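You operate a simulated robot arm through the tools that you are given. There is no shell and no other tool.

Carry out the task below with a simulated robot arm. There is one attempt and no reset: what you move stays moved.

Task
Run the checked mug over half full at the drum tap.
Fine: move the pitcher off the drip grid to the stand top, mug back where it stood, tap shut, nothing spilt. Set down upright: pitcher, what you pick out.

It is judged by the outcome, as a careful person would: the job done as asked, and still so three seconds after it is handed in. It fails if anything else is knocked over, pushed out of place, dropped, spilled or broken.

Robot
A 7-joint arm with a two-finger parallel gripper, fixed in place. Base frame: the origin is at the foot of the arm, x ahead of it, y to its left, z up; the work surface is at about z = 740. Units: mm, degrees, N and s.
Its first joint turns from -149.0 to 149.0 degrees. Payload 3.43 kg.
The tool frame sits at the grasp point between the pads (the TCP): z along the fingers, y along the line on which they close. The tips reach 30 mm beyond it. Largest opening 94 mm; finger width 28, thickness 10; the body of the gripper, 50 by 96 mm, starts 55 mm behind the TCP.
Orientation is told as [roll, pitch, yaw] about the base's x, y, z axes, in that order, counted from this pose: with the fingers straight down and closing along the base's y, the tool's x points along the base's -x, its y along +y and its z along -z.

Tools
- The arm moves only by the tool nudge_tool. Its argument "commands" is a list that holds one entry, the list of rows, each a list of 6 numbers: the shift along the tool's x, y, z in units of 25 mm (1.0 is 25 mm), then the turn, a rotation vector about the tool's x, y, z in units of 5 degrees (1.0 is 5 degrees). In form: [[[x, y, z, ax, ay, az], ...]]. A call has 1 to 20 rows; each row shifts and turns the commanded pose from where the row before left it, along the tool's axes as they then stand. "grip" is the finger opening in mm, from 0 to 94, set as the call begins (left out, the last holds). A call with a number of a shift or a turn outside -1 to 1 is refused whole. A row lasts 0.2 s, in which the tool goes at most 50 mm and 8.6 degrees; a call with a longer step from one row to the next is refused whole, and so is a gripper value outside its range. A pose out of reach is approached as far as the arm can. The call stops where the force on the tool passes 40 N (or 10 N more than at its start, if that is more) or the arm is blocked; 0.2 s more then pass. Each finger travels about 45 mm/s and halts on what it meets, pressing with about 35 N; the grip force reading is that of the motor and also rises with nothing between the fingers. The clock runs only during rows and for 0.2 s after the last one: add rows that do not move to give the fingers time. It gives the time, the measured TCP pose, the force on the tool (base axes), the opening and the grip force at its end, in the units of the frame above (readings bear some noise), with the torque about the TCP (base axes, N m) and any sound that the robot's microphone picked up, and new pictures: "show" is both (left out), scene, wrist or none.
- Cameras (640 x 400 px; columns grow to the right, rows downward): "scene" is fixed at [33.9, 502.5, 1309.9]; the picture's right is [-0.79, -0.61, 0.00], its down [-0.13, 0.16, -0.98] and it looks along [0.60, -0.77, -0.21] (base axes); focal length 350 px, centre (320, 200). "wrist" rides on the gripper at [76, 14, -103] in the tool frame; the picture's right is [-0.18, 0.98, 0.00], its down [-0.75, -0.14, -0.64] and it looks along [-0.63, -0.12, 0.77] (tool axes); focal length 243 px, centre (320, 200). There is no depth. A picture from a camera that has moved, and an enlarged one, comes with that camera's place and axes in the base frame and with its lens. The place of the scene camera against the robot may be out by one fixed shift of up to 18 mm in any direction.
- enlarge(camera, box): a new picture of the part [left, top, right, bottom] of that camera's present view, enlarged. No time passes.
- finish_job(): hands the job in; it is judged then, once.

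Places have to be worked out from the pictures, the camera data and where the tool is seen. Open the gripper and draw the arm clear of the work before you hand the job in, unless the task says otherwise.

The tools are called after "Request:" as a command line: name --argument value ..., lists and objects as JSON in quotes. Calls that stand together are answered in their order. nudge_tool: Moves the arm, as the interface text tells. Its arguments: {"type":"object","properties":{"commands":{"type":"array"},"grip":{"type":"number"},"show":{"type":"string","enum":["both","scene","wrist","none"]}},"required":["commands"]} The other tools are called the same way: enlarge (camera, box) takes an enlarged picture of a part of a camera's view; finish_job () hands the job in.

At the start:

```text
clock: 0.0
tcp_pos: [853.9, -494.5, 1169.4]
tcp_rot: [0.0, -0.1, 0.0]
contact_force: [0.2, -0.3, -0.3]
moment: [0.02, 0.01, 0.01]
grip_width: 94.0
grip_force: 0.0
```

scene: 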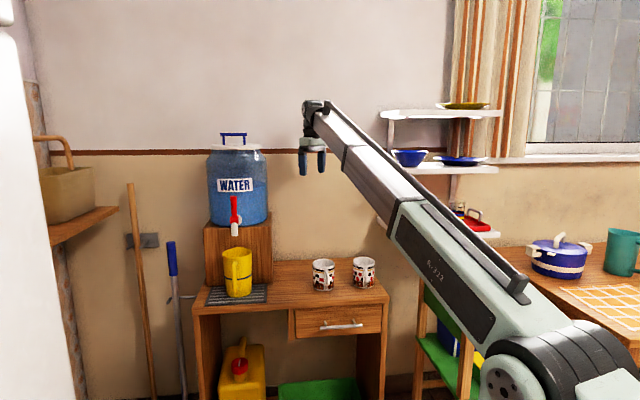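
wrist: 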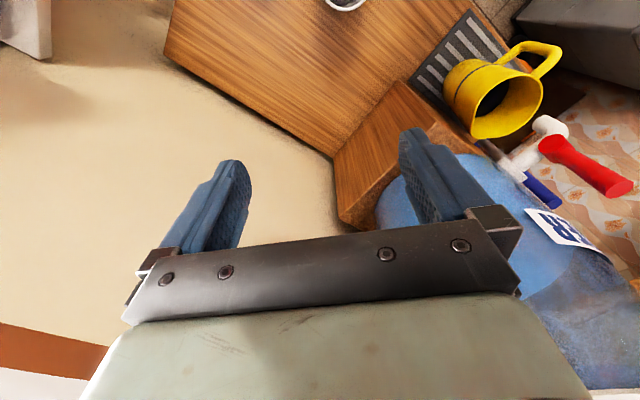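

I'll start by looking closely at the drum, tap, pitcher and the two mugs.

Request:
enlarge --camera "scene" --box '[180, 120, 400, 310]'

Request:
enlarge --camera "scene" --box '[290, 245, 400, 310]'

Request:
enlarge --camera "wrist" --box '[320, 0, 640, 240]'

```text
2.11 times, centred on (290, 215) of scene
camera zoom: at [33.9, 502.5, 1309.9], right [-0.79, -0.61, 0.0], down [-0.13, 0.16, -0.98], along [0.6, -0.77, -0.21], focal length 737 px, centre (383, 168)
```

zoom: 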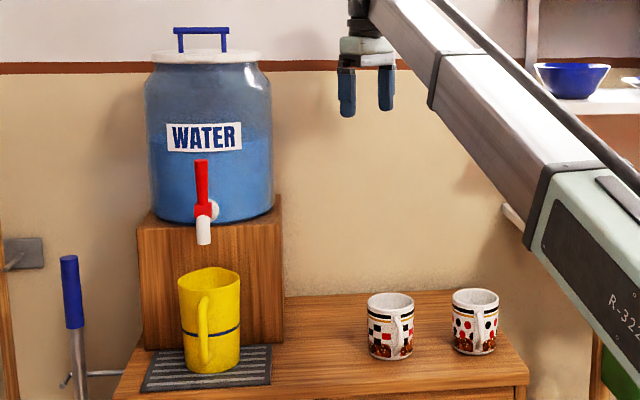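

```text
5.82 times, centred on (345, 278) of scene
camera zoom: at [33.9, 502.5, 1309.9], right [-0.79, -0.61, 0.0], down [-0.13, 0.16, -0.98], along [0.6, -0.77, -0.21], focal length 2036 px, centre (174, -251)
```

zoom: 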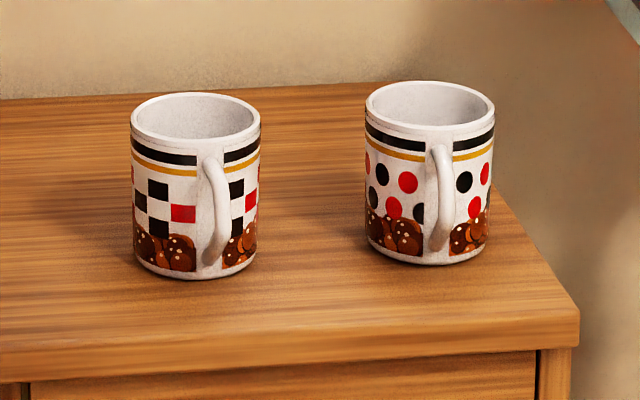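

```text
1.67 times, centred on (480, 120) of wrist
camera zoom: at [778.1, -479.5, 1270.9], right [0.18, 0.98, 0.0], down [0.75, -0.14, 0.64], along [0.63, -0.12, -0.77], focal length 404 px, centre (53, 333)
```

zoom: 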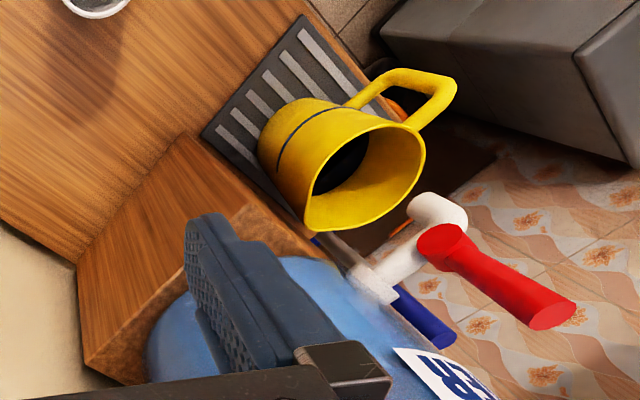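

The checked mug is the left of the two; the pitcher stands on the drip grid under the tap. I take closer looks at the tap, pitcher and the rest of the stand before moving.

Request:
enlarge --camera "scene" --box '[200, 180, 280, 240]'

Request:
enlarge --camera "scene" --box '[195, 235, 285, 310]'

```text
6.67 times, centred on (240, 210) of scene
camera zoom: at [33.9, 502.5, 1309.9], right [-0.79, -0.61, 0.0], down [-0.13, 0.16, -0.98], along [0.6, -0.77, -0.21], focal length 2333 px, centre (853, 133)
```

zoom: 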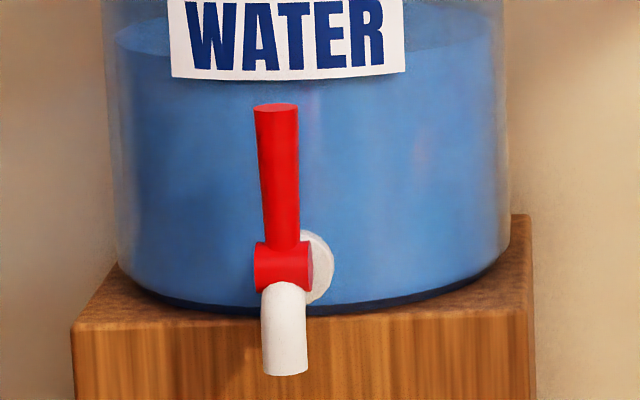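

```text
5.33 times, centred on (240, 272) of scene
camera zoom: at [33.9, 502.5, 1309.9], right [-0.79, -0.61, 0.0], down [-0.13, 0.16, -0.98], along [0.6, -0.77, -0.21], focal length 1867 px, centre (747, -187)
```

zoom: 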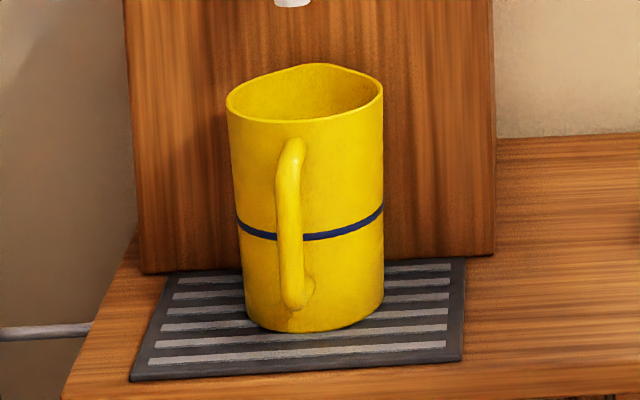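

The tap's red hub lies left-right with the lever standing up from it, so the lever probably pulls forward to open. The stand is turned about 48° to the base. I draw the arm back to the front of the stand and turn the tool to face it, to look from the wrist.

Request:
nudge_tool --commands '[[[0.8, 0.89, 0, 0, 0, 0], [0.8, 0.89, 0, 0, 0, 0], [0.8, 0.89, 0, 0, 0, 0], [0.8, 0.89, 0, 0, 0, 0], [0.8, 0.89, 0, 0, 0, 0], [0.8, 0.89, 0, 0, 0, 0], [0.8, 0.89, 0, 0, 0, 0], [0.8, 0.89, 0, 0, 0, 0], [0.8, 0.89, 0, 0, 0, 0], [0.8, 0.89, 0, 0, 0, 0], [0, 0, 0, 0, 0, 0.956], [0, 0, 0, 0, 0, 0.956], [0, 0, 0, 0, 0, 0.956], [0, 0, 0, 0, 0, 0.956], [0, 0, 0, 0, 0, 0.956], [0, 0, 0, 0, 0, 0.956], [0, 0, 0, 0, 0, 0.956], [0, 0, 0, 0, 0, 0.956], [0, 0, 0, 0, 0, 0.956], [0, 0, 0, 0, 0, 0.956]]]'

```text
clock: 1.3
tcp_pos: [752.8, -378.2, 1168.2]
tcp_rot: [-0.3, -0.6, 0.2]
contact_force: [6.7, -2.6, -11.8]
moment: [-0.05, -0.07, -0.02]
grip_width: 94.3
grip_force: 0.1
stopped in row 6: the force on the tool passed its limit at 53 N (the readings are from after the stop); the commanded pose is now the measured one
camera wrist: at [673.8, -363.5, 1268.6], right [0.18, 0.98, 0.0], down [0.75, -0.13, 0.65], along [0.64, -0.12, -0.76], focal length 243 px, centre (320, 200)
```

scene: 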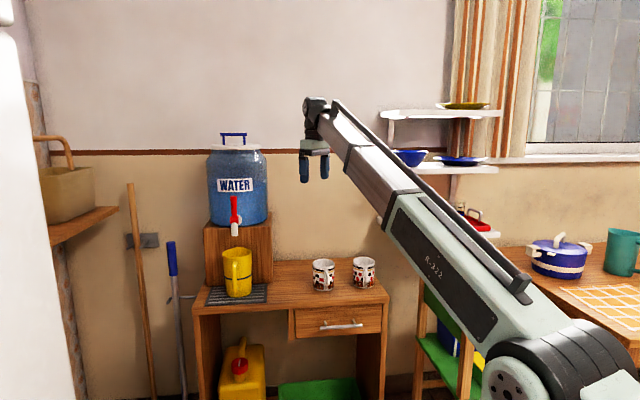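
wrist: 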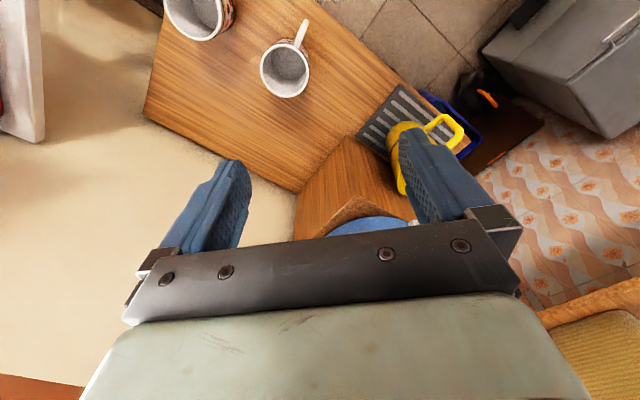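

The call stopped on a force spike with nothing visible at the fingers. I hold still to read the resting force before going on.

Request:
nudge_tool --commands '[[[0, 0, 0, 0, 0, 0], [0, 0, 0, 0, 0, 0]]]' --show "none"

Request:
enlarge --camera "scene" --box '[280, 80, 440, 180]'

```text
clock: 1.9
tcp_pos: [750.4, -379.0, 1167.1]
tcp_rot: [-0.3, -0.4, 0.2]
contact_force: [9.0, -3.7, -20.1]
moment: [0.0, -0.39, 0.06]
grip_width: 94.0
grip_force: 0.0
```

```text
4.00 times, centred on (360, 130) of scene
camera zoom: at [33.9, 502.5, 1309.9], right [-0.79, -0.61, 0.0], down [-0.13, 0.16, -0.98], along [0.6, -0.77, -0.21], focal length 1400 px, centre (160, 480)
```

zoom: 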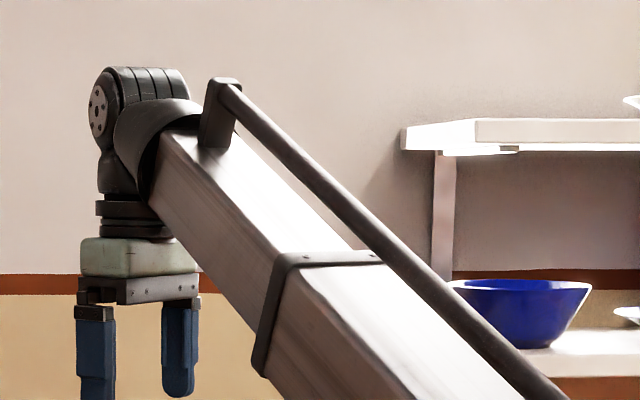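

The steady push points outward and down along the boom's heading: the hand is likely folding against the forearm (high and too close in). I lower the tool and tip it slightly outward to open that angle.

Request:
nudge_tool --commands '[[[0, 0, 0.5, 0, -0.8, 0], [0, 0, 0.5, 0, -0.8, 0], [0, 0, 0.5, 0, -0.8, 0], [0, 0, 0.5, 0, -0.8, 0], [0, 0, 0.5, 0, -0.8, 0], [0, 0, 0, 0, 0, 0]]]'

```text
clock: 3.3
tcp_pos: [761.3, -377.6, 1107.1]
tcp_rot: [-0.2, -20.5, 0.4]
contact_force: [-0.3, -0.4, 1.1]
moment: [0.0, -0.01, -0.02]
grip_width: 94.2
grip_force: 0.0
camera wrist: at [653.2, -363.1, 1175.5], right [0.17, 0.98, 0.06], down [0.48, -0.13, 0.87], along [0.86, -0.12, -0.5], focal length 243 px, centre (320, 200)
```

scene: 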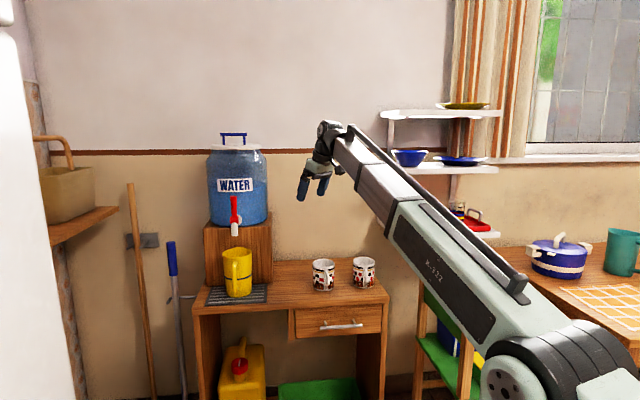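
wrist: 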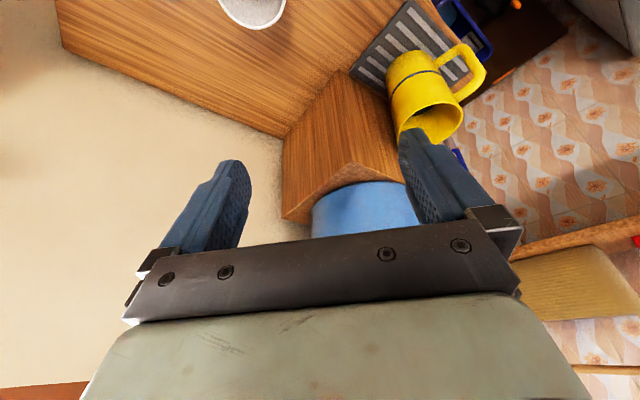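

Force is clear now, confirming it was the hand against the forearm. I turn the tool about the vertical to face the stand (yaw about -48).

Request:
nudge_tool --commands '[[[0, 0, 0, 0.335, 0, 0.896], [0, 0, 0, 0.335, 0, 0.896], [0, 0, 0, 0.335, 0, 0.896], [0, 0, 0, 0.335, 0, 0.896], [0, 0, 0, 0.335, 0, 0.896], [0, 0, 0, 0.335, 0, 0.896], [0, 0, 0, 0.335, 0, 0.896], [0, 0, 0, 0.335, 0, 0.896], [0, 0, 0, 0.335, 0, 0.896], [0, 0, 0, 0.335, 0, 0.896], [0, 0, 0, 0, 0, 0]]]'

```text
clock: 5.7
tcp_pos: [760.4, -378.9, 1106.4]
tcp_rot: [-0.2, -20.7, -47.5]
contact_force: [-0.5, 0.9, 0.6]
moment: [0.0, 0.02, 0.02]
grip_width: 93.8
grip_force: 0.0
camera wrist: at [697.4, -289.2, 1174.4], right [0.84, 0.54, 0.06], down [0.22, -0.45, 0.87], along [0.49, -0.72, -0.49], focal length 243 px, centre (320, 200)
```

scene: 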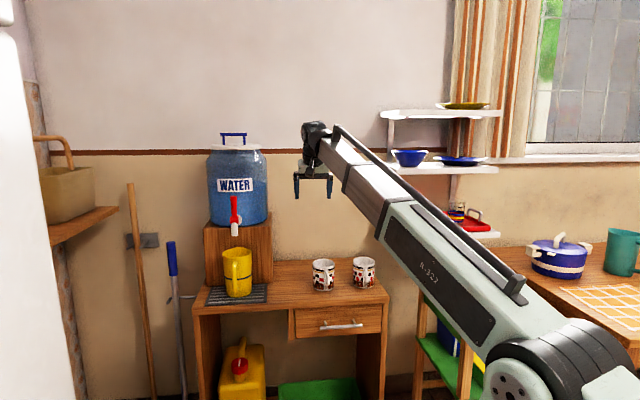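
wrist: 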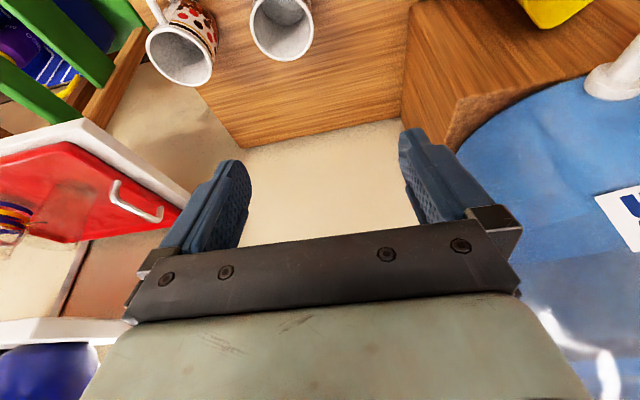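

Now I move back from the stand, to its left and down, to view the pitcher, tap and mugs from the front.

Request:
nudge_tool --commands '[[[0.888, 0.6, 0.092, 0, 0, 0], [0.888, 0.6, 0.092, 0, 0, 0], [0.888, 0.6, 0.092, 0, 0, 0], [0.888, 0.6, 0.092, 0, 0, 0], [0.888, 0.6, 0.092, 0, 0, 0], [0.888, 0.6, 0.092, 0, 0, 0], [0.888, 0.6, 0.092, 0, 0, 0], [0.888, 0.6, 0.092, 0, 0, 0], [0.888, 0.6, 0.092, 0, 0, 0], [0.888, 0.6, 0.092, 0, 0, 0], [0, 0, 0, 0, 0, 0]]]'

```text
clock: 8.1
tcp_pos: [735.5, -129.5, 1006.1]
tcp_rot: [-0.3, -20.7, -47.3]
contact_force: [0.5, 0.0, 0.1]
moment: [-0.02, 0.01, 0.01]
grip_width: 94.0
grip_force: 0.2
camera wrist: at [674.0, -40.2, 1073.7], right [0.84, 0.54, 0.06], down [0.22, -0.45, 0.87], along [0.49, -0.72, -0.49], focal length 243 px, centre (320, 200)
```

scene: 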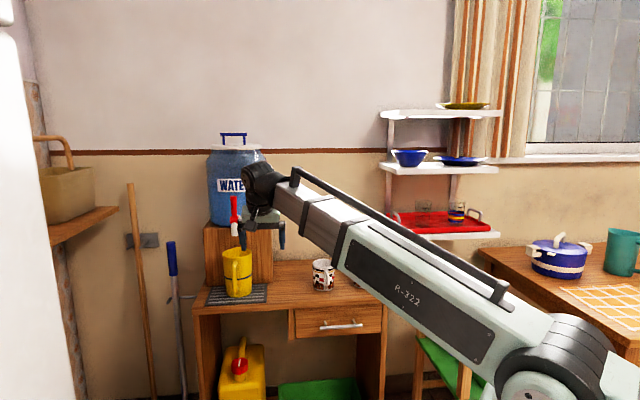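
wrist: 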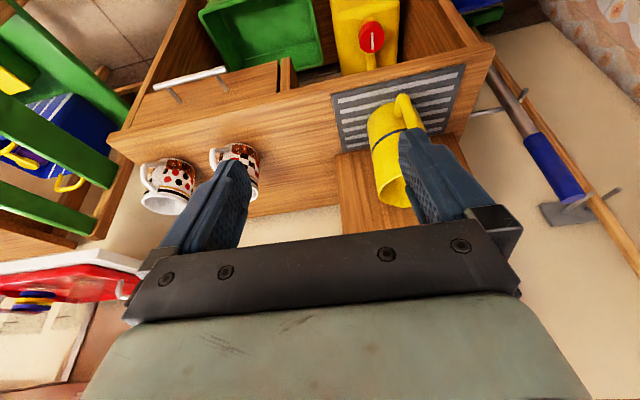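

The view from the front is upside down but clear. I enlarge it to measure the grid, pitcher, handle and mugs.

Request:
enlarge --camera "wrist" --box '[320, 40, 500, 215]'

Request:
enlarge --camera "wrist" --box '[100, 40, 340, 220]'

```text
2.29 times, centred on (410, 128) of wrist
camera zoom: at [674.0, -40.2, 1073.7], right [0.84, 0.54, 0.06], down [0.22, -0.45, 0.87], along [0.49, -0.72, -0.49], focal length 555 px, centre (114, 366)
```

zoom: 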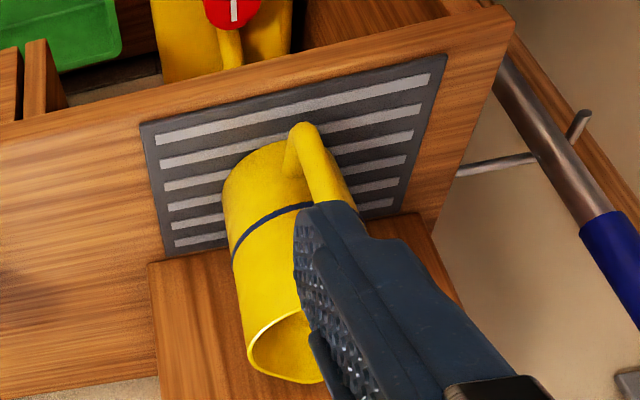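

```text
2.22 times, centred on (220, 130) of wrist
camera zoom: at [674.0, -40.2, 1073.7], right [0.84, 0.54, 0.06], down [0.22, -0.45, 0.87], along [0.49, -0.72, -0.49], focal length 539 px, centre (542, 356)
```

zoom: 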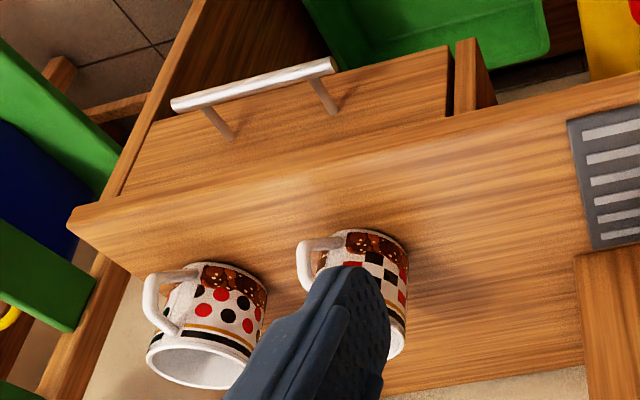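

From the grid corners, the stand is turned exactly 45° (front edge along (-0.707,-0.707)), the grid is about 195×137 mm centred near (957, -207), and the pitcher is centred on it. I square the yaw to -45, tilt to 45° and rise to look at the tap.

Request:
nudge_tool --commands '[[[0, 0, 0, -0.168, 0, -0.45], [0, 0, 0, 0, -0.81, 0], [0, 0, 0, 0, -0.81, 0], [0, 0, 0, 0, -0.81, 0], [0, 0, 0, 0, -0.81, 0], [0, 0, 0, 0, -0.81, 0], [0, 0, 0, 0, -0.81, 0], [-0.07, 0.81, -0.766, 0, 0, 0], [-0.07, 0.81, -0.766, 0, 0, 0], [-0.07, 0.81, -0.766, 0, 0, 0], [-0.07, 0.81, -0.766, 0, 0, 0], [-0.07, 0.81, -0.766, 0, 0, 0], [0, 0, 0, 0, 0, 0]]]'

```text
clock: 10.9
tcp_pos: [760.8, -15.8, 1079.8]
tcp_rot: [-0.3, -45.0, -45.0]
contact_force: [-1.0, 0.0, 0.1]
moment: [0.02, -0.01, 0.04]
grip_width: 94.0
grip_force: 0.0
camera wrist: at [682.3, 84.9, 1097.8], right [0.79, 0.6, 0.13], down [-0.04, -0.15, 0.99], along [0.61, -0.78, -0.1], focal length 243 px, centre (320, 200)
```

scene: 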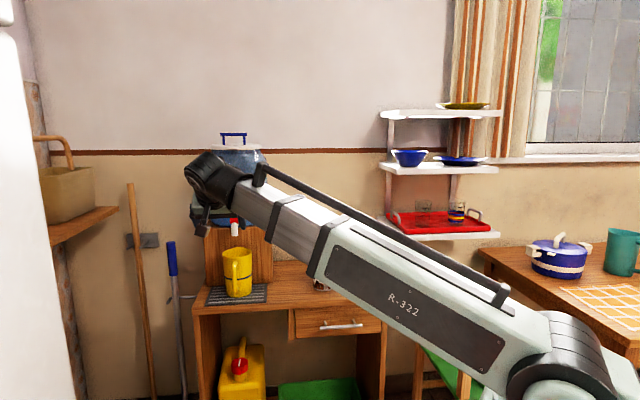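
wrist: 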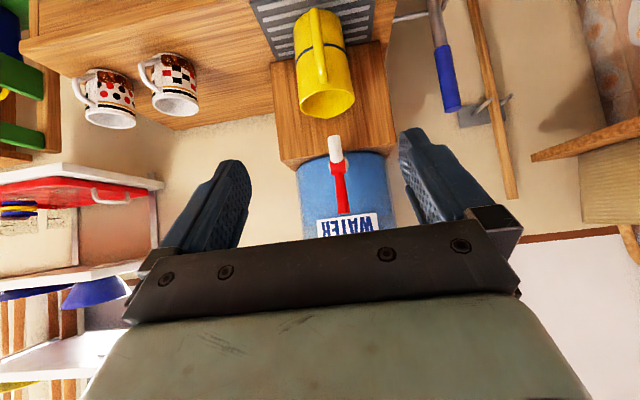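

Everything is visible from here, upside down. I enlarge the tap, the pitcher and the mugs for measurement.

Request:
enlarge --camera "wrist" --box '[260, 0, 400, 120]'

Request:
enlarge --camera "wrist" --box '[290, 120, 390, 240]'

Request:
enlarge --camera "wrist" --box '[60, 30, 220, 140]'

```text
3.33 times, centred on (330, 60) of wrist
camera zoom: at [682.3, 84.9, 1097.8], right [0.79, 0.6, 0.13], down [-0.04, -0.15, 0.99], along [0.61, -0.78, -0.1], focal length 809 px, centre (287, 667)
```

zoom: 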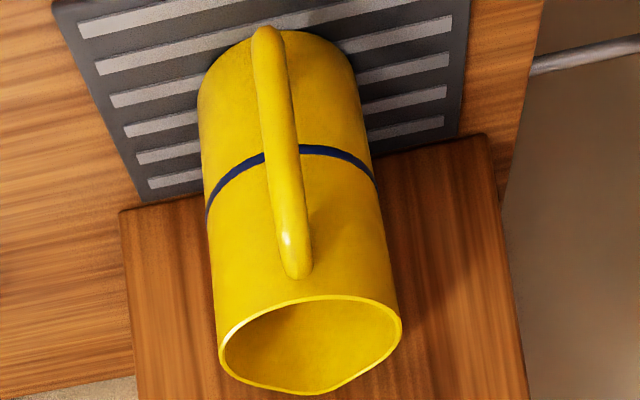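

```text
3.33 times, centred on (340, 180) of wrist
camera zoom: at [682.3, 84.9, 1097.8], right [0.79, 0.6, 0.13], down [-0.04, -0.15, 0.99], along [0.61, -0.78, -0.1], focal length 809 px, centre (253, 267)
```

zoom: 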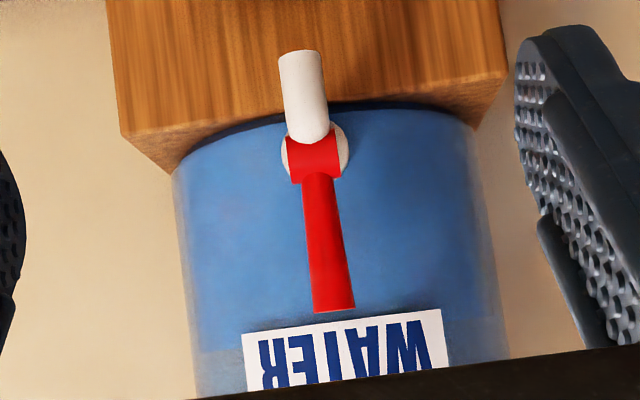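

```text
3.64 times, centred on (140, 85) of wrist
camera zoom: at [682.3, 84.9, 1097.8], right [0.79, 0.6, 0.13], down [-0.04, -0.15, 0.99], along [0.61, -0.78, -0.1], focal length 882 px, centre (974, 618)
```

zoom: 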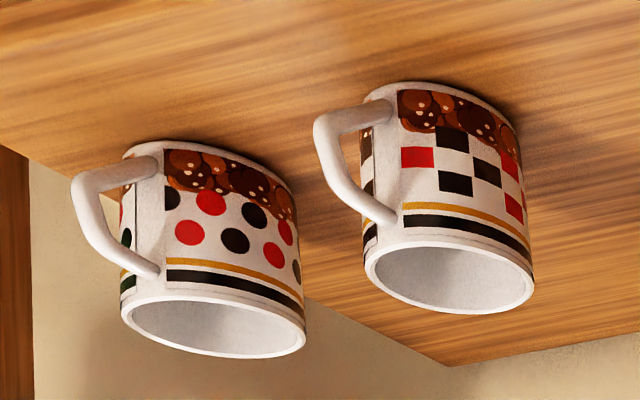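

Working from these views: spout tip about (957,-207,956), lever upright from hub (970,-221,1000) to z≈1083, pitcher axis (958,-210) with its handle bar about 80 mm in front at z 795–850, checked mug centred (762,-436), rim z≈832, handle facing front. I now move to a pre-grasp point 150 mm short of the pitcher's handle bar, fingers at 60 mm.

Request:
nudge_tool --commands '[[[0.2125, 0.0105, 0.853, 0, 0, 0], [0.2125, 0.0105, 0.853, 0, 0, 0], [0.2125, 0.0105, 0.853, 0, 0, 0], [0.2125, 0.0105, 0.853, 0, 0, 0], [0.2125, 0.0105, 0.853, 0, 0, 0], [0.2125, 0.0105, 0.853, 0, 0, 0], [0.2125, 0.0105, 0.853, 0, 0, 0], [0.2125, 0.0105, 0.853, 0, 0, 0], [0, 0, 0, 0, 0, 0]]]' --grip 60

```text
clock: 12.9
tcp_pos: [829.1, -78.0, 930.0]
tcp_rot: [-0.3, -45.0, -44.9]
contact_force: [-0.6, 0.0, 1.0]
moment: [0.03, 0.01, 0.01]
grip_width: 60.1
grip_force: 0.0
camera wrist: at [751.2, 22.2, 947.2], right [0.79, 0.6, 0.13], down [-0.04, -0.15, 0.99], along [0.61, -0.78, -0.1], focal length 243 px, centre (320, 200)
```

scene: 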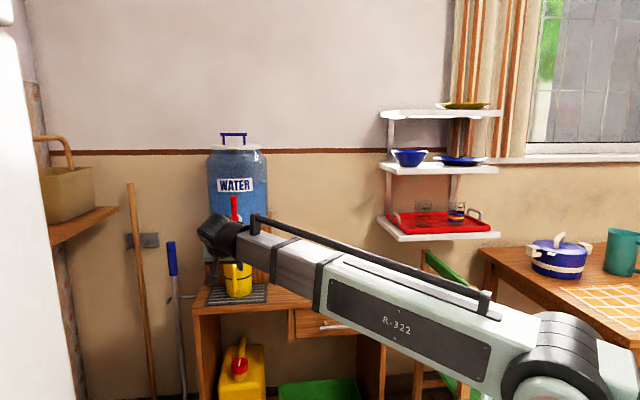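
wrist: 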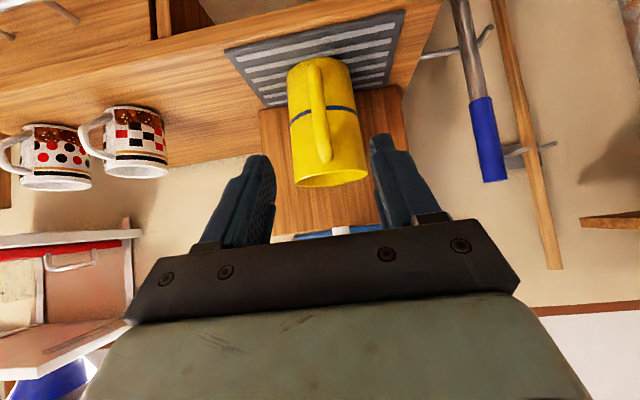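

The handle is between the fingers' line of approach. I enlarge this view for a second triangulation of handle and mug.

Request:
enlarge --camera "wrist" --box '[260, 30, 400, 200]'

Request:
enlarge --camera "wrist" --box '[0, 90, 180, 200]'

```text
2.35 times, centred on (330, 115) of wrist
camera zoom: at [751.2, 22.2, 947.2], right [0.79, 0.6, 0.13], down [-0.04, -0.15, 0.99], along [0.61, -0.78, -0.1], focal length 571 px, centre (296, 400)
```

zoom: 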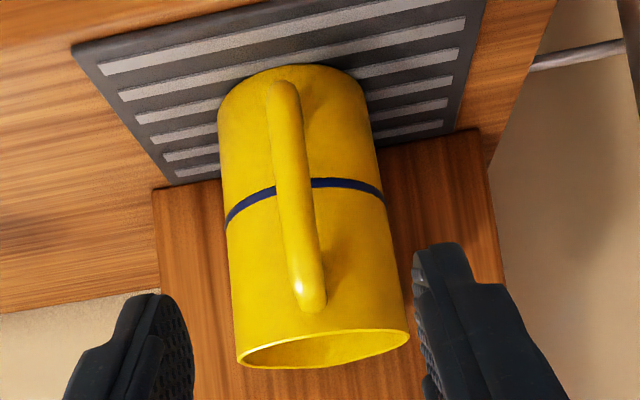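

```text
3.56 times, centred on (90, 145) of wrist
camera zoom: at [751.2, 22.2, 947.2], right [0.79, 0.6, 0.13], down [-0.04, -0.15, 0.99], along [0.61, -0.78, -0.1], focal length 863 px, centre (1138, 396)
```

zoom: 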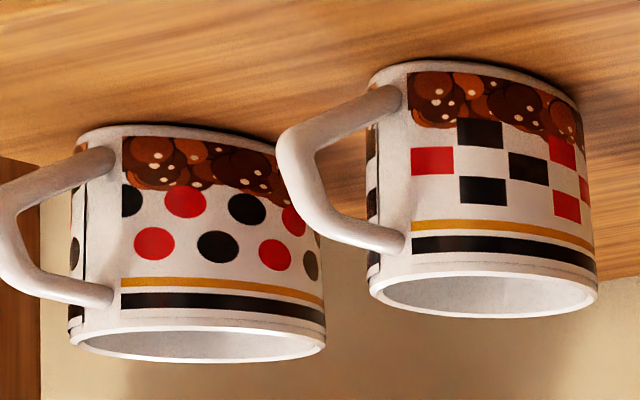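

The handle's vertical bar checks out at about R=80 mm in front of the pitcher axis, z 790–865, in the tool's plane. I advance 148 mm along the tool axis so the pads straddle the bar.

Request:
nudge_tool --commands '[[[0, -0.01, 0.74, 0, 0, 0], [0, -0.01, 0.74, 0, 0, 0], [0, -0.01, 0.74, 0, 0, 0], [0, -0.01, 0.74, 0, 0, 0], [0, -0.01, 0.74, 0, 0, 0], [0, -0.01, 0.74, 0, 0, 0], [0, -0.01, 0.74, 0, 0, 0], [0, -0.01, 0.74, 0, 0, 0], [0, 0, 0, 0, 0, 0]]]'

```text
clock: 14.9
tcp_pos: [902.0, -153.3, 821.0]
tcp_rot: [-0.4, -45.0, -44.9]
contact_force: [-0.3, 0.6, -0.3]
moment: [-0.04, 0.01, 0.0]
grip_width: 59.6
grip_force: 0.1
camera wrist: at [822.9, -52.7, 839.6], right [0.79, 0.6, 0.13], down [-0.04, -0.15, 0.99], along [0.61, -0.78, -0.1], focal length 243 px, centre (320, 200)
```

scene: 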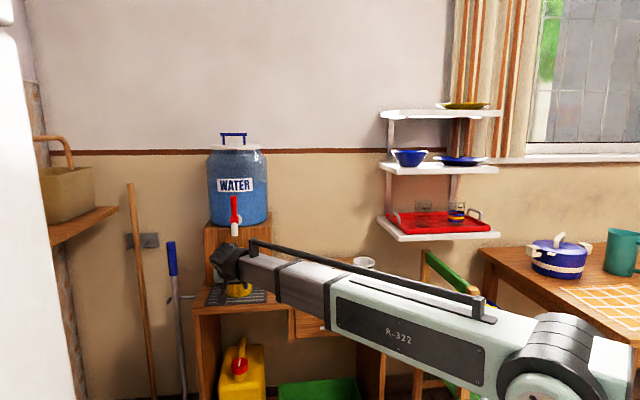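
wrist: 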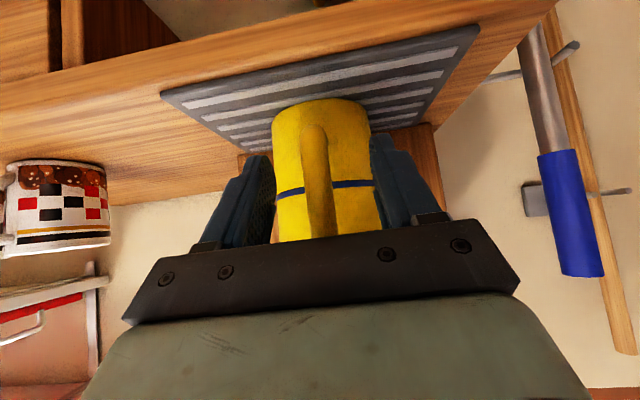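

The bar sits right at the TCP's spot in the picture (about (320,187)). I close the fingers on it and hold for a second.

Request:
nudge_tool --commands '[[[0, 0, 0, 0, 0, 0], [0, 0, 0, 0, 0, 0], [0, 0, 0, 0, 0, 0], [0, 0, 0, 0, 0, 0], [0, 0, 0, 0, 0, 0], [0, 0, 0, 0, 0, 0]]]' --grip 0

```text
clock: 16.3
tcp_pos: [902.3, -153.1, 821.4]
tcp_rot: [-0.3, -45.1, -44.9]
contact_force: [0.6, 0.1, 0.3]
moment: [0.01, 0.0, 0.01]
grip_width: 18.2
grip_force: 35.0
camera wrist: at [822.8, -52.6, 839.8], right [0.79, 0.6, 0.13], down [-0.04, -0.15, 0.99], along [0.61, -0.78, -0.1], focal length 243 px, centre (320, 200)
```

scene: 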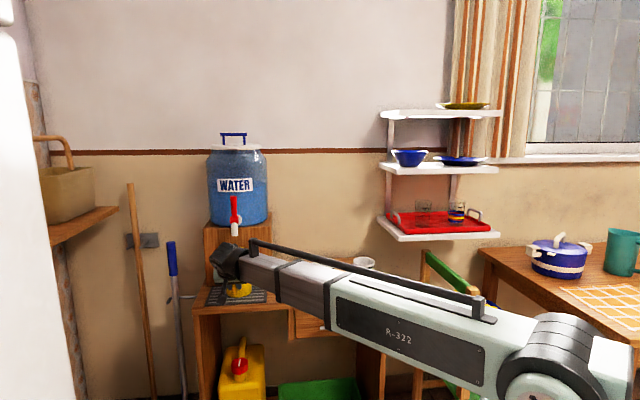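
wrist: 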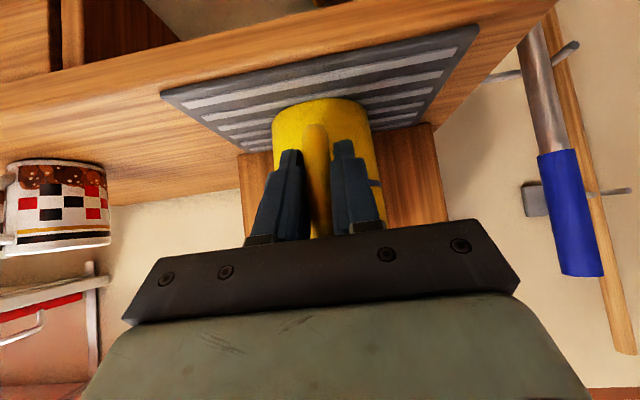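

Held at 18 mm with 35 N. I lift gently 10 mm and look for tilt or slip.

Request:
nudge_tool --commands '[[[-0.0707, 0, -0.0707, 0, 0, 0], [-0.0707, 0, -0.0707, 0, 0, 0], [-0.0707, 0, -0.0707, 0, 0, 0], [-0.0707, 0, -0.0707, 0, 0, 0], [0, 0, 0, 0, 0, 0], [0, 0, 0, 0, 0, 0]]]'

```text
clock: 17.7
tcp_pos: [902.8, -155.2, 834.2]
tcp_rot: [-0.3, -45.0, -44.9]
contact_force: [0.2, -0.1, -1.2]
moment: [0.09, 0.09, 0.01]
grip_width: 18.1
grip_force: 34.0
camera wrist: at [823.3, -53.9, 851.5], right [0.79, 0.6, 0.13], down [-0.04, -0.15, 0.99], along [0.61, -0.78, -0.1], focal length 243 px, centre (320, 200)
```

scene: 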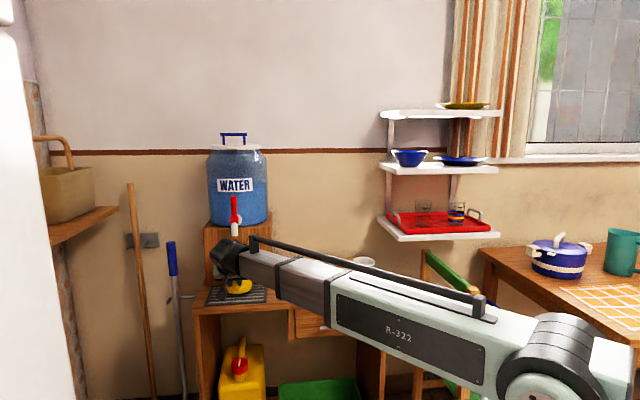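
wrist: 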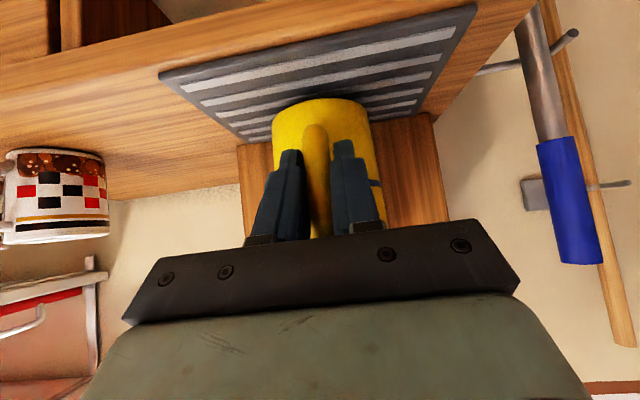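

The pitcher came up level and light (about 1.2 N), so it's empty. I raise a little more and draw it 100 mm straight out from under the tap.

Request:
nudge_tool --commands '[[[-0.0943, 0, -0.0943, 0, 0, 0], [-0.0943, 0, -0.0943, 0, 0, 0], [-0.0943, 0, -0.0943, 0, 0, 0], [0.25, 0, -0.25, 0, 0, 0], [0.4, 0, -0.4, 0, 0, 0], [0.45, 0, -0.45, 0, 0, 0], [0.45, 0, -0.45, 0, 0, 0], [0.45, 0, -0.45, 0, 0, 0], [0.45, 0, -0.45, 0, 0, 0], [0.25, 0, -0.25, 0, 0, 0], [0.13, 0, -0.13, 0, 0, 0], [0, 0, 0, 0, 0, 0]]]'

```text
clock: 20.3
tcp_pos: [832.9, -82.8, 845.0]
tcp_rot: [-0.3, -45.0, -44.8]
contact_force: [0.4, -0.7, -1.6]
moment: [0.08, 0.09, -0.01]
grip_width: 18.2
grip_force: 35.0
camera wrist: at [753.4, 17.1, 862.7], right [0.79, 0.6, 0.13], down [-0.04, -0.15, 0.99], along [0.61, -0.78, -0.1], focal length 243 px, centre (320, 200)
```

scene: 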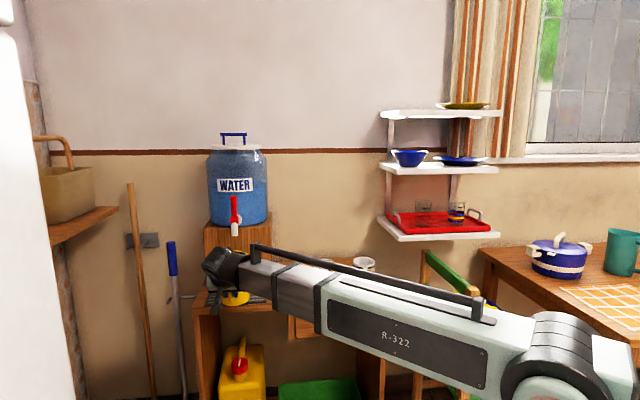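
wrist: 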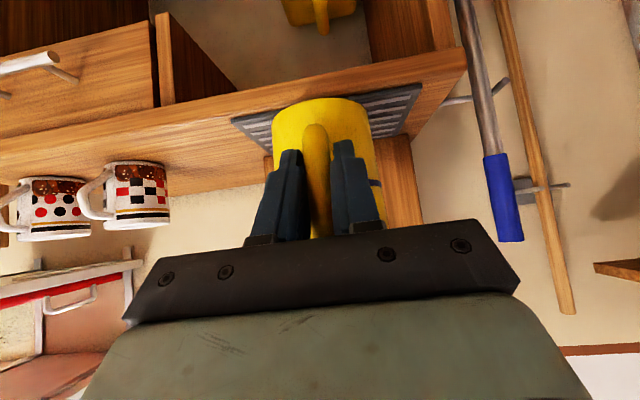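

Clear of the tap and still level. Now I carry it 180 mm to the right, in front of the open space between grid and mug.

Request:
nudge_tool --commands '[[[0, -0.3, 0, 0, 0, 0], [0, -0.6, 0, 0, 0, 0], [0, -0.8, 0, 0, 0, 0], [0, -0.8, 0, 0, 0, 0], [0, -0.8, 0, 0, 0, 0], [0, -0.8, 0, 0, 0, 0], [0, -0.8, 0, 0, 0, 0], [0, -0.8, 0, 0, 0, 0], [0, -0.8, 0, 0, 0, 0], [0, -0.5, 0, 0, 0, 0], [0, -0.2, 0, 0, 0, 0], [0, 0, 0, 0, 0, 0]]]'

```text
clock: 22.9
tcp_pos: [703.8, -210.8, 845.0]
tcp_rot: [-0.3, -45.0, -44.9]
contact_force: [-0.6, -0.8, -1.8]
moment: [0.09, 0.07, -0.04]
grip_width: 18.4
grip_force: 34.8
camera wrist: at [624.5, -110.4, 863.0], right [0.79, 0.6, 0.13], down [-0.04, -0.15, 0.99], along [0.61, -0.78, -0.1], focal length 243 px, centre (320, 200)
```

scene: 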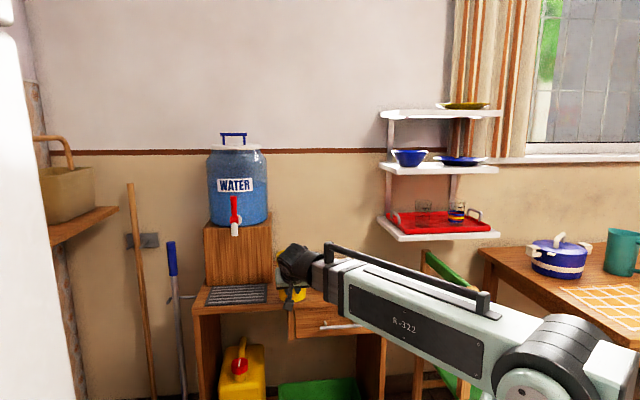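
wrist: 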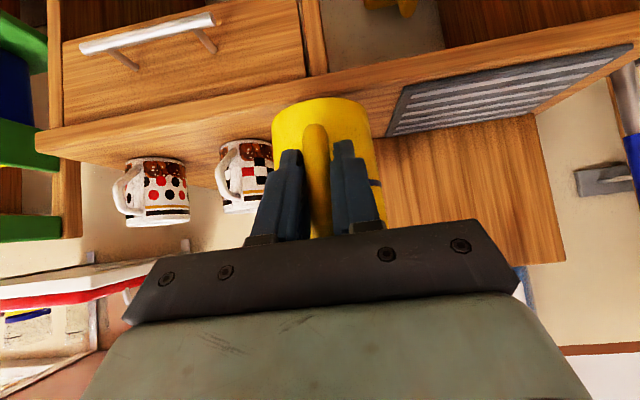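

Level and lined up at w≈349, midway between box side (≈413) and mug edge (≈271). I push it in 100 mm over the stand top and check.

Request:
nudge_tool --commands '[[[-0.2, 0, 0.2, 0, 0, 0], [-0.4, 0, 0.4, 0, 0, 0], [-0.45, 0, 0.45, 0, 0, 0], [-0.45, 0, 0.45, 0, 0, 0], [-0.45, 0, 0.45, 0, 0, 0], [-0.45, 0, 0.45, 0, 0, 0], [-0.3, 0, 0.3, 0, 0, 0], [-0.13, 0, 0.13, 0, 0, 0], [0, 0, 0, 0, 0, 0]]]'

```text
clock: 24.9
tcp_pos: [775.1, -279.2, 842.5]
tcp_rot: [-0.3, -45.0, -44.8]
contact_force: [-1.0, 0.5, -2.3]
moment: [0.09, 0.09, 0.0]
grip_width: 18.5
grip_force: 34.9
camera wrist: at [695.8, -179.7, 861.5], right [0.79, 0.6, 0.13], down [-0.04, -0.15, 0.99], along [0.61, -0.78, -0.1], focal length 243 px, centre (320, 200)
```

scene: 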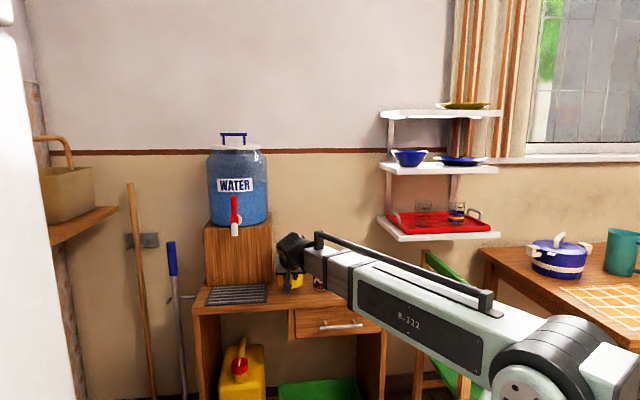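
wrist: 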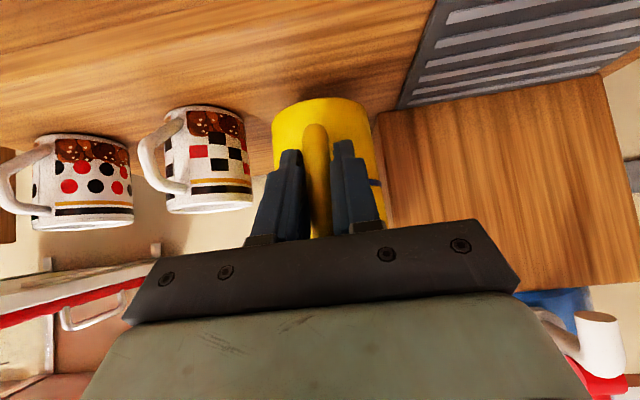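

Good clearance on both sides. I push in the remaining 100 mm.

Request:
nudge_tool --commands '[[[-0.2, 0, 0.2, 0, 0, 0], [-0.4, 0, 0.4, 0, 0, 0], [-0.45, 0, 0.45, 0, 0, 0], [-0.45, 0, 0.45, 0, 0, 0], [-0.45, 0, 0.45, 0, 0, 0], [-0.45, 0, 0.45, 0, 0, 0], [-0.3, 0, 0.3, 0, 0, 0], [-0.13, 0, 0.13, 0, 0, 0], [0, 0, 0, 0, 0, 0]]]'

```text
clock: 26.9
tcp_pos: [844.3, -350.3, 846.4]
tcp_rot: [-0.4, -45.0, -44.9]
contact_force: [-0.4, -0.5, -1.5]
moment: [0.12, 0.05, 0.01]
grip_width: 18.6
grip_force: 34.7
camera wrist: at [766.1, -250.5, 863.7], right [0.79, 0.6, 0.13], down [-0.04, -0.15, 0.99], along [0.61, -0.78, -0.1], focal length 243 px, centre (320, 200)
```

scene: 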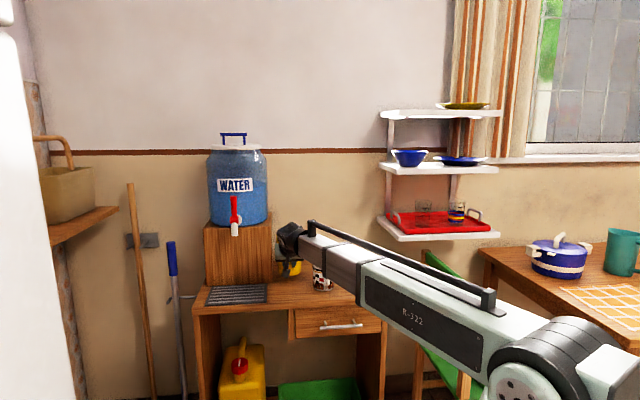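
wrist: 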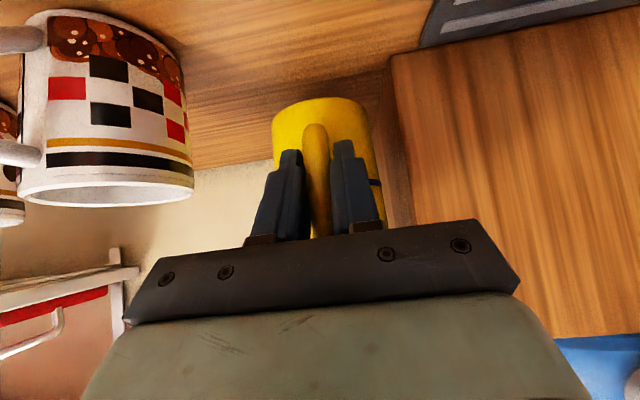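

In place between box and mug. I lower it 22 mm first, then feel for the surface.

Request:
nudge_tool --commands '[[[0.0778, 0, 0.0778, 0, 0, 0], [0.0778, 0, 0.0778, 0, 0, 0], [0.0778, 0, 0.0778, 0, 0, 0], [0.0778, 0, 0.0778, 0, 0, 0], [0.0778, 0, 0.0778, 0, 0, 0], [0.0778, 0, 0.0778, 0, 0, 0], [0.0778, 0, 0.0778, 0, 0, 0], [0.0778, 0, 0.0778, 0, 0, 0], [0, 0, 0, 0, 0, 0]]]' --show "wrist"

Request:
nudge_tool --commands '[[[0.0566, 0, 0.0566, 0, 0, 0], [0, 0, 0, 0, 0, 0]]]' --show "none"

Request:
nudge_tool --commands '[[[0.0566, 0, 0.0566, 0, 0, 0], [0, 0, 0, 0, 0, 0]]]' --show "none"

```text
clock: 28.9
tcp_pos: [844.6, -353.1, 822.0]
tcp_rot: [-0.3, -45.0, -44.9]
contact_force: [-0.8, -0.4, -1.8]
moment: [0.06, 0.07, -0.01]
grip_width: 18.3
grip_force: 35.3
camera wrist: at [765.2, -252.3, 840.6], right [0.79, 0.6, 0.13], down [-0.04, -0.15, 0.99], along [0.61, -0.78, -0.1], focal length 243 px, centre (320, 200)
```

wrist: 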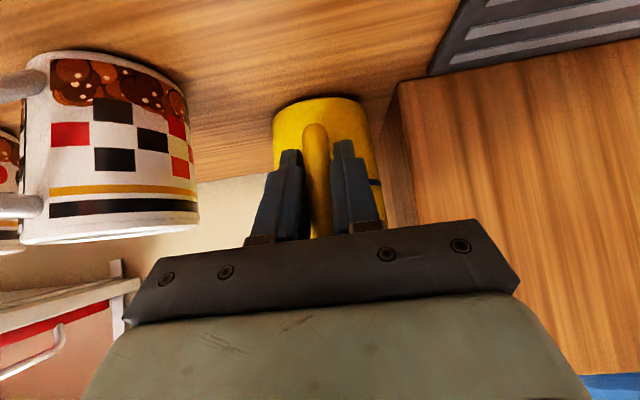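

```text
clock: 29.5
tcp_pos: [845.5, -352.6, 819.7]
tcp_rot: [-0.3, -44.9, -44.9]
contact_force: [0.0, -0.1, -1.1]
moment: [0.1, 0.1, 0.0]
grip_width: 18.5
grip_force: 35.3
```

```text
clock: 30.1
tcp_pos: [844.9, -353.8, 819.1]
tcp_rot: [-0.3, -45.0, -44.9]
contact_force: [-0.1, 1.0, -2.2]
moment: [0.08, 0.08, -0.04]
grip_width: 18.4
grip_force: 35.1
```

No contact yet. I continue down in 2 mm steps, reading the force.

Request:
nudge_tool --commands '[[[0.0566, 0, 0.0566, 0, 0, 0], [0, 0, 0, 0, 0, 0]]]' --show "none"

Request:
nudge_tool --commands '[[[0.0566, 0, 0.0566, 0, 0, 0], [0, 0, 0, 0, 0, 0]]]' --show "none"

Request:
nudge_tool --commands '[[[0.0283, 0, 0.0283, 0, 0, 0], [0, 0, 0, 0, 0, 0]]]' --show "wrist"

```text
clock: 30.7
tcp_pos: [844.4, -352.6, 817.4]
tcp_rot: [-0.1, -44.9, -44.9]
contact_force: [0.2, -0.2, -1.3]
moment: [0.1, 0.12, 0.03]
grip_width: 18.2
grip_force: 34.9
```

```text
clock: 31.3
tcp_pos: [844.0, -351.2, 816.4]
tcp_rot: [-0.3, -45.1, -44.9]
contact_force: [-0.7, 1.0, 6.3]
moment: [-0.54, -0.51, -0.03]
grip_width: 18.2
grip_force: 35.7
```

```text
clock: 31.9
tcp_pos: [844.5, -351.2, 815.8]
tcp_rot: [-0.4, -45.2, -45.0]
contact_force: [-1.6, -0.5, 14.7]
moment: [-0.66, -0.68, 0.0]
grip_width: 18.2
grip_force: 34.6
camera wrist: at [765.0, -250.9, 833.4], right [0.79, 0.6, 0.13], down [-0.04, -0.15, 0.99], along [0.61, -0.78, -0.09], focal length 243 px, centre (320, 200)
```

wrist: 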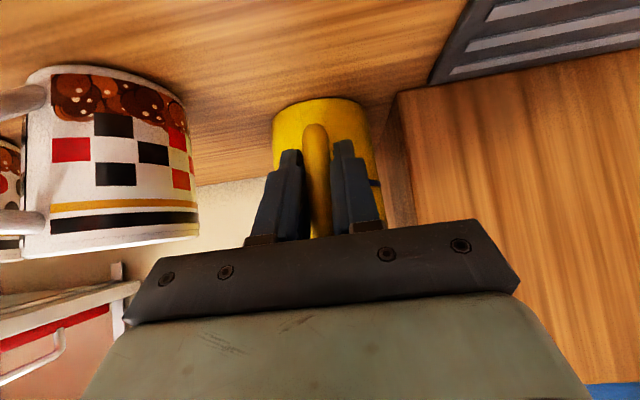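

Contact: force turned to +14.7 N upward. I ease up 1 mm, then open the fingers to release the handle.

Request:
nudge_tool --commands '[[[-0.0283, 0, -0.0283, 0, 0, 0], [0, 0, 0, 0, 0, 0]]]' --show "none"

Request:
nudge_tool --commands '[[[0, 0, 0, 0, 0, 0], [0, 0, 0, 0, 0, 0], [0, 0, 0, 0, 0, 0], [0, 0, 0, 0, 0, 0], [0, 0, 0, 0, 0, 0]]]' --grip 60 --show "wrist"

```text
clock: 32.5
tcp_pos: [843.9, -351.9, 814.4]
tcp_rot: [-0.3, -45.0, -44.8]
contact_force: [-3.1, 4.3, 13.6]
moment: [-0.41, -0.41, 0.06]
grip_width: 18.0
grip_force: 35.4
```

```text
clock: 33.7
tcp_pos: [845.3, -352.1, 815.0]
tcp_rot: [-0.3, -45.1, -44.9]
contact_force: [0.0, 0.3, 0.6]
moment: [0.03, -0.02, 0.0]
grip_width: 59.7
grip_force: 0.1
camera wrist: at [765.5, -251.8, 833.3], right [0.79, 0.6, 0.13], down [-0.04, -0.15, 0.99], along [0.61, -0.78, -0.1], focal length 243 px, centre (320, 200)
```

wrist: 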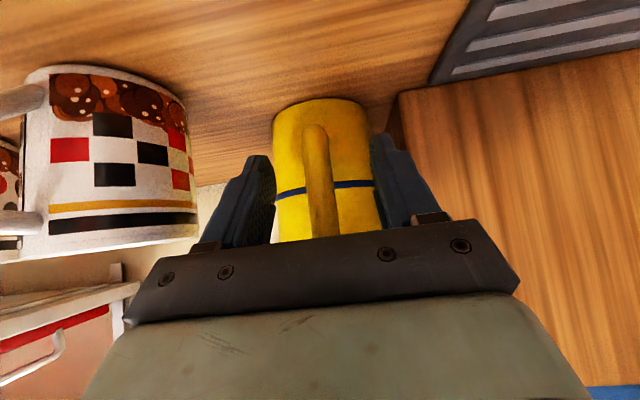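

The pitcher stands level on the stand top and the handle is free. I back out along the tool axis.

Request:
nudge_tool --commands '[[[0, 0, -0.3, 0, 0, 0], [0, 0, -0.6, 0, 0, 0], [0, 0, -0.8, 0, 0, 0], [0, 0, -0.8, 0, 0, 0], [0, 0, -0.8, 0, 0, 0], [0, 0, -0.8, 0, 0, 0], [0, 0, -0.8, 0, 0, 0], [0, 0, -0.8, 0, 0, 0], [0, 0, -0.8, 0, 0, 0], [0, 0, 0, 0, 0, 0]]]'

```text
clock: 35.9
tcp_pos: [764.9, -270.3, 929.0]
tcp_rot: [-0.3, -44.9, -44.9]
contact_force: [0.1, 0.4, -1.2]
moment: [0.0, -0.02, 0.01]
grip_width: 59.9
grip_force: 0.0
camera wrist: at [685.7, -169.2, 947.4], right [0.79, 0.6, 0.13], down [-0.04, -0.15, 0.99], along [0.61, -0.78, -0.1], focal length 243 px, centre (320, 200)
```

scene: 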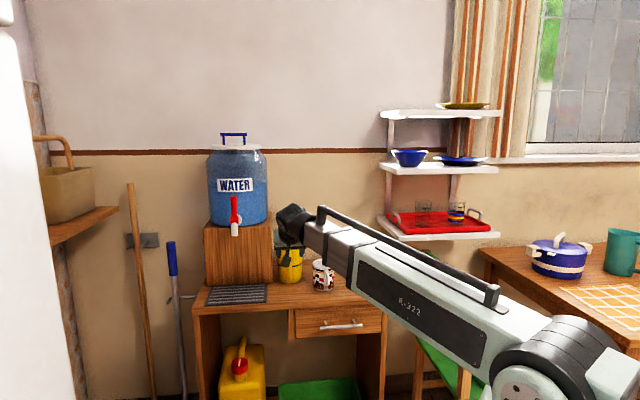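
wrist: 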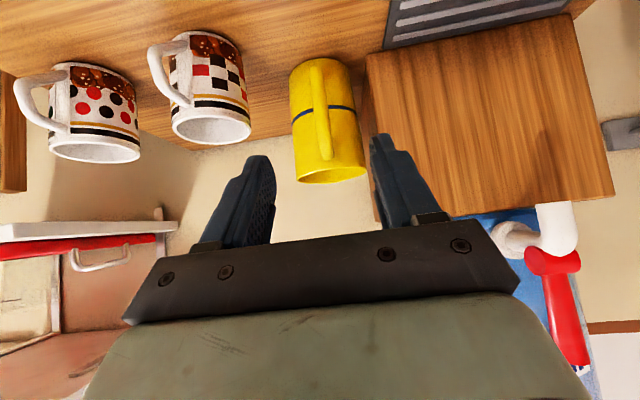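

The pitcher stands upright between box and mug. I enlarge the mugs and the side view of the tap for more triangulation.

Request:
enlarge --camera "wrist" --box '[0, 20, 260, 180]'

Request:
enlarge --camera "wrist" --box '[480, 180, 640, 400]'

```text
2.46 times, centred on (130, 100) of wrist
camera zoom: at [685.7, -169.2, 947.4], right [0.79, 0.6, 0.13], down [-0.04, -0.15, 0.99], along [0.61, -0.78, -0.1], focal length 597 px, centre (788, 446)
```

zoom: 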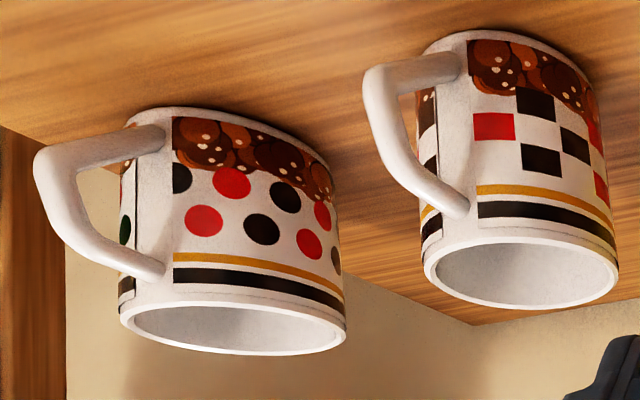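

```text
1.82 times, centred on (560, 290) of wrist
camera zoom: at [685.7, -169.2, 947.4], right [0.79, 0.6, 0.13], down [-0.04, -0.15, 0.99], along [0.61, -0.78, -0.1], focal length 441 px, centre (-116, 36)
```

zoom: 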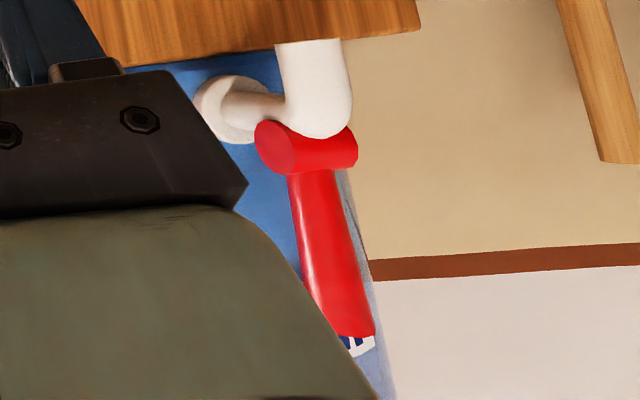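

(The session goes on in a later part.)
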